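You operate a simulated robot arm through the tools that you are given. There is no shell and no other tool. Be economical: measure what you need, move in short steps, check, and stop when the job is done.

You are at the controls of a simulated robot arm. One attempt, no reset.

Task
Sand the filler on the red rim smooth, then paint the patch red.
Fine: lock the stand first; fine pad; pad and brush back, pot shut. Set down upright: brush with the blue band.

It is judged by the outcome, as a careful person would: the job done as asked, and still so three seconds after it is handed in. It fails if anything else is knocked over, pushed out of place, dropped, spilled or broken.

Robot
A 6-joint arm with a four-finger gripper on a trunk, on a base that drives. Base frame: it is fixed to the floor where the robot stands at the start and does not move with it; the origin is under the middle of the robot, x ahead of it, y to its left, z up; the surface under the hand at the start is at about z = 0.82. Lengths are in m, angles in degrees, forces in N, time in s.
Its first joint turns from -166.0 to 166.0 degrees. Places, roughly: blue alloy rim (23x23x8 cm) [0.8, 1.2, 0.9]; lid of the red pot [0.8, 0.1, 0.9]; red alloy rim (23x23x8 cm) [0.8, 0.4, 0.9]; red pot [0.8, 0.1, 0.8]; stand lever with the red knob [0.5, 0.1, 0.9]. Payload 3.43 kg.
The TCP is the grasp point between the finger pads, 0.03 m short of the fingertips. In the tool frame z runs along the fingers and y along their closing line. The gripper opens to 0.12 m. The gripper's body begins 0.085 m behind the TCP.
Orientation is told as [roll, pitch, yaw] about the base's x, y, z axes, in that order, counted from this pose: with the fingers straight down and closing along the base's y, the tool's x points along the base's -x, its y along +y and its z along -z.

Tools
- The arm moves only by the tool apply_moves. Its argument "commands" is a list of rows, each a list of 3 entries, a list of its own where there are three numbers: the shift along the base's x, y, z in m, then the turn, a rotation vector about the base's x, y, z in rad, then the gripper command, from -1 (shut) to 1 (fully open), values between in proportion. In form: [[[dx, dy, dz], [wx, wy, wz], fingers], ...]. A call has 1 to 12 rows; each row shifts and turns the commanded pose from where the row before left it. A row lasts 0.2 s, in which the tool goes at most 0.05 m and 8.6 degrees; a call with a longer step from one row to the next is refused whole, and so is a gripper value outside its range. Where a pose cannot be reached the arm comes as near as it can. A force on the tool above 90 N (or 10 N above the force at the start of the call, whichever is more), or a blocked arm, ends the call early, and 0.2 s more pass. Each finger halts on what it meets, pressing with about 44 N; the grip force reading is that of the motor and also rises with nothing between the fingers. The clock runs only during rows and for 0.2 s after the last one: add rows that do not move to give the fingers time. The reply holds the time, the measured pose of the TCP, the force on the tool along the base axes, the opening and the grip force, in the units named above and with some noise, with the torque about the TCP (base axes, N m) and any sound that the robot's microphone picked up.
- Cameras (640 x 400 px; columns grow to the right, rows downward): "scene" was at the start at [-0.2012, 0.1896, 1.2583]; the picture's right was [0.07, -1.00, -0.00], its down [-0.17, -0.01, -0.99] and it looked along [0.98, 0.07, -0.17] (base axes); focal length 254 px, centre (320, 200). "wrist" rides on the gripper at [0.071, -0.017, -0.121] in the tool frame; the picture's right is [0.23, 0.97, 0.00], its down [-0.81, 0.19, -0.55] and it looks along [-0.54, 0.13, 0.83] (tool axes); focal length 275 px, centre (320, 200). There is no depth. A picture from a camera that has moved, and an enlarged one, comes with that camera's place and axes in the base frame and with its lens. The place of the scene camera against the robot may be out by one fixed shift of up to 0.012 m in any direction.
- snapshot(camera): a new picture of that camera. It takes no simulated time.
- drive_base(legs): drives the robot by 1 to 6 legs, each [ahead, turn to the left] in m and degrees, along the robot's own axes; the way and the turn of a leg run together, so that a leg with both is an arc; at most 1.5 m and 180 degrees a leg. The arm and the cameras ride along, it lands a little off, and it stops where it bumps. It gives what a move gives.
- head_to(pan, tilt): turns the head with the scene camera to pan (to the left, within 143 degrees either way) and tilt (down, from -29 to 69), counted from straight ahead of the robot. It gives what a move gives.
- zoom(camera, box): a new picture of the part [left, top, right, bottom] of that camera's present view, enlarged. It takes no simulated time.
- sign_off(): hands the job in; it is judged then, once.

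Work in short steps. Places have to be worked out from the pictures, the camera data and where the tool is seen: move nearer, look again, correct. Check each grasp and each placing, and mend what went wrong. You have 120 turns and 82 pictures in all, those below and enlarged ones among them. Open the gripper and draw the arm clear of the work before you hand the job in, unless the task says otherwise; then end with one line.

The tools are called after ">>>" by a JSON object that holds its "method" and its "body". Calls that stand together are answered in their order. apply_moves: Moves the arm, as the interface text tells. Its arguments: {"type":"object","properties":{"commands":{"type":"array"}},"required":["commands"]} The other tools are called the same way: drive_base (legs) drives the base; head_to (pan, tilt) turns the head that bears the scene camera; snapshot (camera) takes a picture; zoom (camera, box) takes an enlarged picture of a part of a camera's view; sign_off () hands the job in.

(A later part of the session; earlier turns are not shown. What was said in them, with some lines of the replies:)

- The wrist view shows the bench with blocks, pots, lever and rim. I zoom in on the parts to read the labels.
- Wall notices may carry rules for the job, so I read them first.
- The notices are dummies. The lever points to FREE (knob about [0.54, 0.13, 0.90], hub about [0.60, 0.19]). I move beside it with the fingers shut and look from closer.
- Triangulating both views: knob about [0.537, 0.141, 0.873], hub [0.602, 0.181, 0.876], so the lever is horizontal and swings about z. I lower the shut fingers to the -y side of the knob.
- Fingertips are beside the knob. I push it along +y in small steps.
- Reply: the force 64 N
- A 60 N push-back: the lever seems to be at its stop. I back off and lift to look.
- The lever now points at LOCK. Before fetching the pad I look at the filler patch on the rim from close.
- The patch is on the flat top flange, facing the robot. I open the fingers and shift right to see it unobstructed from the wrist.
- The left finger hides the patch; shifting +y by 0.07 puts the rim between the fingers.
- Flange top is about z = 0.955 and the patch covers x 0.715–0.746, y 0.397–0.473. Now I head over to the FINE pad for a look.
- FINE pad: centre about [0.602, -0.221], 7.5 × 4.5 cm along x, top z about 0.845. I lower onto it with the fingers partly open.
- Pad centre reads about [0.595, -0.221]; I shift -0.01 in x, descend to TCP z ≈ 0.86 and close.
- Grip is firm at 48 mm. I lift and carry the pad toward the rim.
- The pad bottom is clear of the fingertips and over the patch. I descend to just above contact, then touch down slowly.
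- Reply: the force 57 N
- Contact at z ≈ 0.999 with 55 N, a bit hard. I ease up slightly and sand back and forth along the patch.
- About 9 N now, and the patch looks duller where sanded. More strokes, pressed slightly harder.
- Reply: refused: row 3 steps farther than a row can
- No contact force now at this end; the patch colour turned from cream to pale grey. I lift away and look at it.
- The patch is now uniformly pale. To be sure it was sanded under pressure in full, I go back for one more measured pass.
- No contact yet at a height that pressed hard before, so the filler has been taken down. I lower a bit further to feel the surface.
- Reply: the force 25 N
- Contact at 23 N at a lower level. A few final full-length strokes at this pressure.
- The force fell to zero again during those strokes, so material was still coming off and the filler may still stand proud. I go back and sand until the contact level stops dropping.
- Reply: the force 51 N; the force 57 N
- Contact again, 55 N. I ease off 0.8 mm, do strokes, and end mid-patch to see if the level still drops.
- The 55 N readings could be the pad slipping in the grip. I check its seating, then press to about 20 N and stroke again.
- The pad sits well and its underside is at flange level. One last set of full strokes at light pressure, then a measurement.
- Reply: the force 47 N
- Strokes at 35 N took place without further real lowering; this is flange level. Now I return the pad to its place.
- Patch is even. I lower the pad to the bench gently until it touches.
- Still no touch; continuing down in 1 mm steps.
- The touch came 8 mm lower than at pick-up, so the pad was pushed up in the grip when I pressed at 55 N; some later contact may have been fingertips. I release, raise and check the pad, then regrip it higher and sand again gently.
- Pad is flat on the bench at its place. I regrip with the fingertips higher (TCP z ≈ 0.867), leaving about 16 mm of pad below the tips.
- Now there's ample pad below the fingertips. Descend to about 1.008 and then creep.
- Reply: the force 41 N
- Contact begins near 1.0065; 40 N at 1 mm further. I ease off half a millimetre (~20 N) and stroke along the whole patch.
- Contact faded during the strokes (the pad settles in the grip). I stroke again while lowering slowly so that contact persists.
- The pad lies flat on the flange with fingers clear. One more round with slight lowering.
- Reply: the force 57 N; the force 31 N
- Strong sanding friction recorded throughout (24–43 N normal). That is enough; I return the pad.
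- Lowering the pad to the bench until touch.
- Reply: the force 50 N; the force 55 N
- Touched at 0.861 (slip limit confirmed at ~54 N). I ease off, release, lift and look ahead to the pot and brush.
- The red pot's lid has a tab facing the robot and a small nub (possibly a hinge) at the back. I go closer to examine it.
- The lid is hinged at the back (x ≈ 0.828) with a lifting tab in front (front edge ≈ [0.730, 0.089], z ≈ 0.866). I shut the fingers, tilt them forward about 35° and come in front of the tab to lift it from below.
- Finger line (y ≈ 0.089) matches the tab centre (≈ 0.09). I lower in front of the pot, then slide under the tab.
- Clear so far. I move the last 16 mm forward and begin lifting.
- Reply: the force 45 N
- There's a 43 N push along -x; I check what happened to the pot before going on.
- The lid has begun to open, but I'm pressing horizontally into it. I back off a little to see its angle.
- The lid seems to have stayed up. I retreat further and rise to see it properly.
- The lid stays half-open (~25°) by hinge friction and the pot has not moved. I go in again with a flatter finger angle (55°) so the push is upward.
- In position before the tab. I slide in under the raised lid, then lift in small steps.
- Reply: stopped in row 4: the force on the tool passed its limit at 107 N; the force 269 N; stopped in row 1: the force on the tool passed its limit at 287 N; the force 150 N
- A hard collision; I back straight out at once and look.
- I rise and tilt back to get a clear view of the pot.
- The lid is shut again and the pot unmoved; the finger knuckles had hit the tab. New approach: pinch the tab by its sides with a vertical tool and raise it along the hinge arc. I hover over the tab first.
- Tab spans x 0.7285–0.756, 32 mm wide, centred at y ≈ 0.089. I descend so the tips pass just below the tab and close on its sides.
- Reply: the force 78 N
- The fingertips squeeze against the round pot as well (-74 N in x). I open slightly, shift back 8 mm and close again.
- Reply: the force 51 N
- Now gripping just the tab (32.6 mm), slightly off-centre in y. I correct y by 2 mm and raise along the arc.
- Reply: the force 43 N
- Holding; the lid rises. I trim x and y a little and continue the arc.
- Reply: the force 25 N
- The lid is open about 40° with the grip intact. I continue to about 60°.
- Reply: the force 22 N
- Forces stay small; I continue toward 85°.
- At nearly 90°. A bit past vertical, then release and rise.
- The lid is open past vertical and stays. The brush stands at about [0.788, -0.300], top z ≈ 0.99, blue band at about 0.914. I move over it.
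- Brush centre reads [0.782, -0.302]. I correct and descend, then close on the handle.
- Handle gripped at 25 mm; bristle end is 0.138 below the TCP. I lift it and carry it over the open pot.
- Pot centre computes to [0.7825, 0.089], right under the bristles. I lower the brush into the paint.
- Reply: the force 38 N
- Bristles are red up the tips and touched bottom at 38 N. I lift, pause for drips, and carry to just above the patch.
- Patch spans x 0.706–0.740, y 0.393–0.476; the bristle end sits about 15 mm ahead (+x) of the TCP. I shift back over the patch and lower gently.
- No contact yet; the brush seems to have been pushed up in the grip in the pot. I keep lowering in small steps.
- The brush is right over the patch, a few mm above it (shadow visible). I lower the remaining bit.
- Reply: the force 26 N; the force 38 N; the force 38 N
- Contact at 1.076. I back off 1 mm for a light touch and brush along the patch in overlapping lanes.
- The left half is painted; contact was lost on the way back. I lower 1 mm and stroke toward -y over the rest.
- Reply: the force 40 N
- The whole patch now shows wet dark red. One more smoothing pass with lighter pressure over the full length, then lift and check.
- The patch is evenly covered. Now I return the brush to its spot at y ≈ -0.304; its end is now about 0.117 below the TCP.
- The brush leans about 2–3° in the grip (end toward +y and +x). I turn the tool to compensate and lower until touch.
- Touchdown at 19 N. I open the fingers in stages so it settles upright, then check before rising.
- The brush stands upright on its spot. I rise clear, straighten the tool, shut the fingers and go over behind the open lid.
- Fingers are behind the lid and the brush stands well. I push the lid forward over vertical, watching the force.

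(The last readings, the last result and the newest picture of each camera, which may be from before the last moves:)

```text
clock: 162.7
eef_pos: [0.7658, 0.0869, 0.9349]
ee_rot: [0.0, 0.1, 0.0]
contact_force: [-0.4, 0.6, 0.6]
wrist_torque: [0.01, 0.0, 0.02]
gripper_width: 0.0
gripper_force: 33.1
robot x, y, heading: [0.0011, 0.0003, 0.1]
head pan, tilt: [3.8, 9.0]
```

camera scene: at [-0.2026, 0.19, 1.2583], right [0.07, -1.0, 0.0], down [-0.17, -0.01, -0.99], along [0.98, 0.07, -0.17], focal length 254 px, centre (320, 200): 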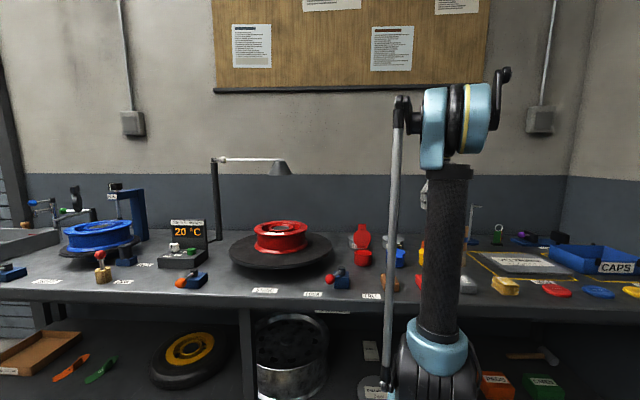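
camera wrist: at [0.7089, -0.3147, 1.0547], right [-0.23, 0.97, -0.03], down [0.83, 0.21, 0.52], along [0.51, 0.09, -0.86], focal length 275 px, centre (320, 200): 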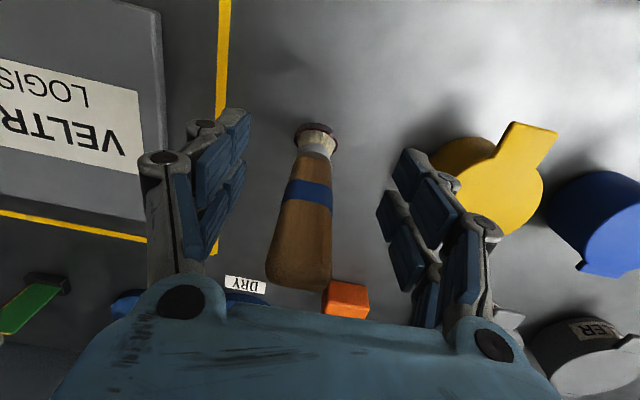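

No resistance; the lid has probably swung down by itself. I check.

>>> {"method": "zoom", "body": {"camera": "scene", "box": [330, 205, 410, 255]}}

```text
8.00 times, centred on (370, 230) of scene
camera zoom: at [-0.2026, 0.1899, 1.2583], right [0.07, -1.0, 0.0], down [-0.17, -0.01, -0.99], along [0.98, 0.07, -0.17], focal length 2034 px, centre (-80, -40)
```

zoom: 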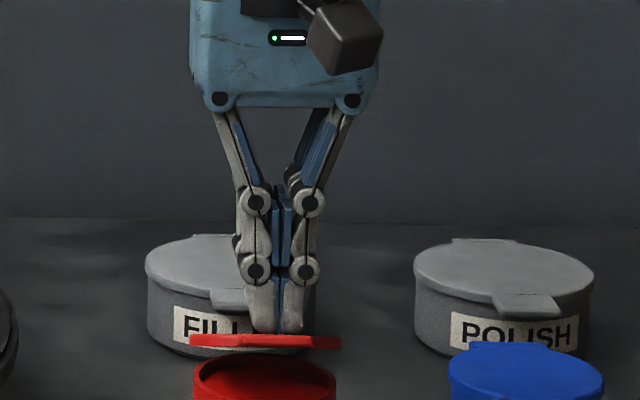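

The lid follows the finger and is down to about 25–30°. I continue the arc down to shut and press lightly.

>>> {"method": "apply_moves", "body": {"commands": [[[-0.004, 0.001, -0.01], [0, 0, 0], -1], [[-0.003, 0.001, -0.01], [0, 0, 0], -1], [[-0.002, 0, -0.008], [0, 0, 0], -1], [[0, 0, -0.003], [0, 0, 0], -1], [[0, 0, 0], [0, 0, 0], -1]]}}

>>> {"method": "apply_moves", "body": {"commands": [[[0, 0, -0.001], [0, 0, 0], -1], [[0, 0, -0.001], [0, 0, 0], -1], [[0, 0, 0], [0, 0, 0], -1]]}}

```text
clock: 163.9
eef_pos: [0.7561, 0.0903, 0.9036]
ee_rot: [0.0, 0.1, 0.1]
contact_force: [-0.6, 0.3, -0.7]
wrist_torque: [0.01, 0.03, -0.01]
gripper_width: 0.0002
gripper_force: 33.3
robot x, y, heading: [-0.0037, -0.0011, 0.0]
head pan, tilt: [3.8, 9.0]
```

```text
clock: 164.7
eef_pos: [0.7562, 0.09, 0.9022]
ee_rot: [0.1, 0.1, 0.0]
contact_force: [0.1, 0.1, 0.3]
wrist_torque: [0.0, -0.03, 0.01]
gripper_width: 0.0001
gripper_force: 33.2
robot x, y, heading: [0.0001, 0.002, 0.1]
head pan, tilt: [3.8, 9.0]
```

>>> {"method": "apply_moves", "body": {"commands": [[[0, 0, -0.0015], [0, 0, 0], -1], [[0, 0, -0.0015], [0, 0, 0], -1], [[0, 0, 0], [0, 0, 0], -1]]}}

>>> {"method": "apply_moves", "body": {"commands": [[[0, 0, -0.001], [0, 0, 0], -1], [[0, 0, -0.001], [0, 0, 0], -1], [[0, 0, 0], [0, 0, 0], -1]]}}

>>> {"method": "apply_moves", "body": {"commands": [[[0, 0, -0.001], [0, 0, 0], -1], [[0, 0, -0.001], [0, 0, 0], -1], [[0, 0, 0], [0, 0, 0], -1]]}}

```text
clock: 165.5
eef_pos: [0.7566, 0.0899, 0.9001]
ee_rot: [0.0, 0.1, 0.0]
contact_force: [10.3, -8.7, 44.3]
wrist_torque: [-0.2, -1.28, -0.22]
gripper_width: 0.0061
gripper_force: 34.1
robot x, y, heading: [0.0, 0.0007, -0.2]
head pan, tilt: [3.8, 9.0]
```

```text
clock: 166.3
eef_pos: [0.7564, 0.0911, 0.8984]
ee_rot: [0.1, -0.1, -0.1]
contact_force: [16.1, -7.8, 84.6]
wrist_torque: [-0.26, -2.43, -0.18]
gripper_width: 0.0059
gripper_force: 33.3
robot x, y, heading: [0.0001, 0.0035, -0.1]
head pan, tilt: [3.8, 9.0]
```

```text
clock: 166.8
eef_pos: [0.7467, 0.0906, 0.9059]
ee_rot: [0.1, -0.6, 0.0]
contact_force: [2.6, -0.4, -2.3]
wrist_torque: [-0.04, 0.22, -0.01]
gripper_width: 0.0
gripper_force: 33.6
robot x, y, heading: [-0.0036, 0.0004, -0.1]
head pan, tilt: [3.8, 9.0]
stopped in row 2: the force on the tool passed its limit at 98 N (the readings are from after the stop); the commanded pose is now the measured one
```

The lid met a firm stop (shut). I rise, draw the arm back clear, and check the scene.

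>>> {"method": "apply_moves", "body": {"commands": [[[0, 0, 0.04], [0, 0, 0], -1], [[0, 0, 0.045], [0, 0, 0], -1], [[-0.01, 0, 0.045], [0, 0, 0], -1], [[-0.02, -0.03, 0.03], [0, 0, 0], -0.5], [[-0.02, -0.04, 0.02], [0, 0, 0], 0], [[-0.02, -0.04, 0.02], [0, 0, 0], 0.5], [[0, -0.045, 0.02], [0, 0, 0], 1], [[0, -0.045, 0.02], [0, 0, 0], 1], [[0, -0.04, 0.02], [0, 0, 0], 1]]}}

>>> {"method": "zoom", "body": {"camera": "scene", "box": [230, 190, 390, 290]}}

>>> {"method": "snapshot", "body": {"camera": "wrist"}}

```text
clock: 168.8
eef_pos: [0.6766, -0.1479, 1.1674]
ee_rot: [0.0, -0.7, 0.1]
contact_force: [-0.2, -0.6, -0.4]
wrist_torque: [0.03, -0.03, 0.0]
gripper_width: 0.12
gripper_force: 0.1
robot x, y, heading: [-0.0034, -0.002, -0.2]
head pan, tilt: [3.8, 9.0]
```

```text
4.00 times, centred on (310, 240) of scene
camera zoom: at [-0.2027, 0.19, 1.2583], right [0.07, -1.0, 0.0], down [-0.17, -0.01, -0.99], along [0.98, 0.07, -0.17], focal length 1017 px, centre (360, 40)
```

zoom: 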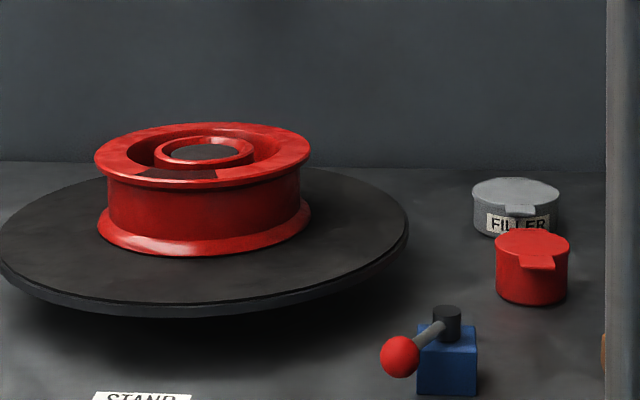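

```text
2 pictures are left
camera wrist: at [0.6018, -0.1641, 1.2877], right [-0.23, 0.97, 0.0], down [0.8, 0.19, 0.56], along [0.55, 0.13, -0.83], focal length 275 px, centre (320, 200)
```

wrist: 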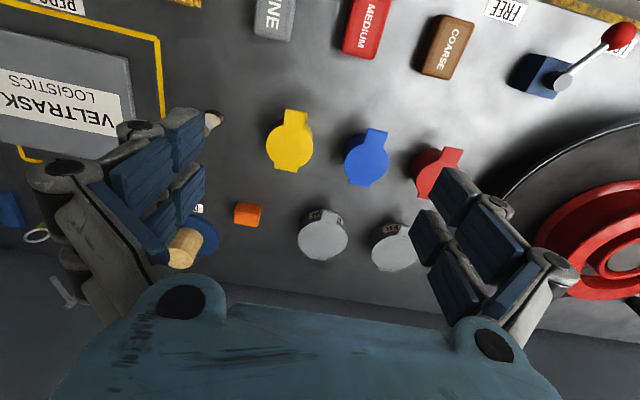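

Lid shut, lever on LOCK, pads and pots in place. A last close look at the patch for missed spots.

>>> {"method": "zoom", "body": {"camera": "scene", "box": [252, 216, 308, 251]}}

```text
11.43 times, centred on (280, 234) of scene
camera zoom: at [-0.2027, 0.19, 1.2583], right [0.07, -1.0, 0.0], down [-0.17, -0.01, -0.99], along [0.98, 0.07, -0.17], focal length 2906 px, centre (777, -183)
```

zoom: 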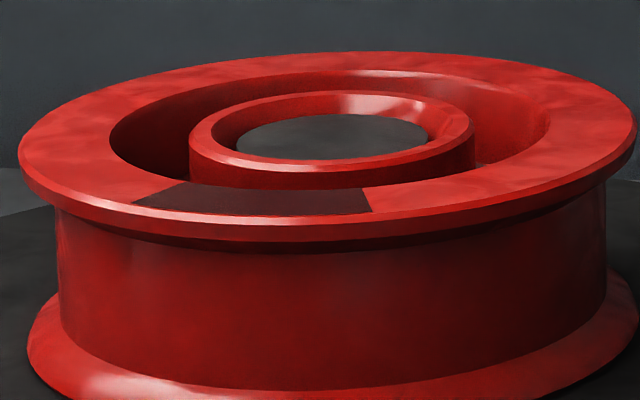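

The whole patch is covered evenly with the pot's paint, with no pale spots left. The arm is clear and the gripper open, so I hand in.

>>> {"method": "sign_off", "body": {}}

```text
The job is handed in.
```

I sanded the filler with the fine pad and painted the patch from the red pot. It reads dark maroon in the pictures, darker than the rim, which I took to be wet paint. The stand was locked first, the pad and the blue-band brush are back (brush upright), and the pot is shut.
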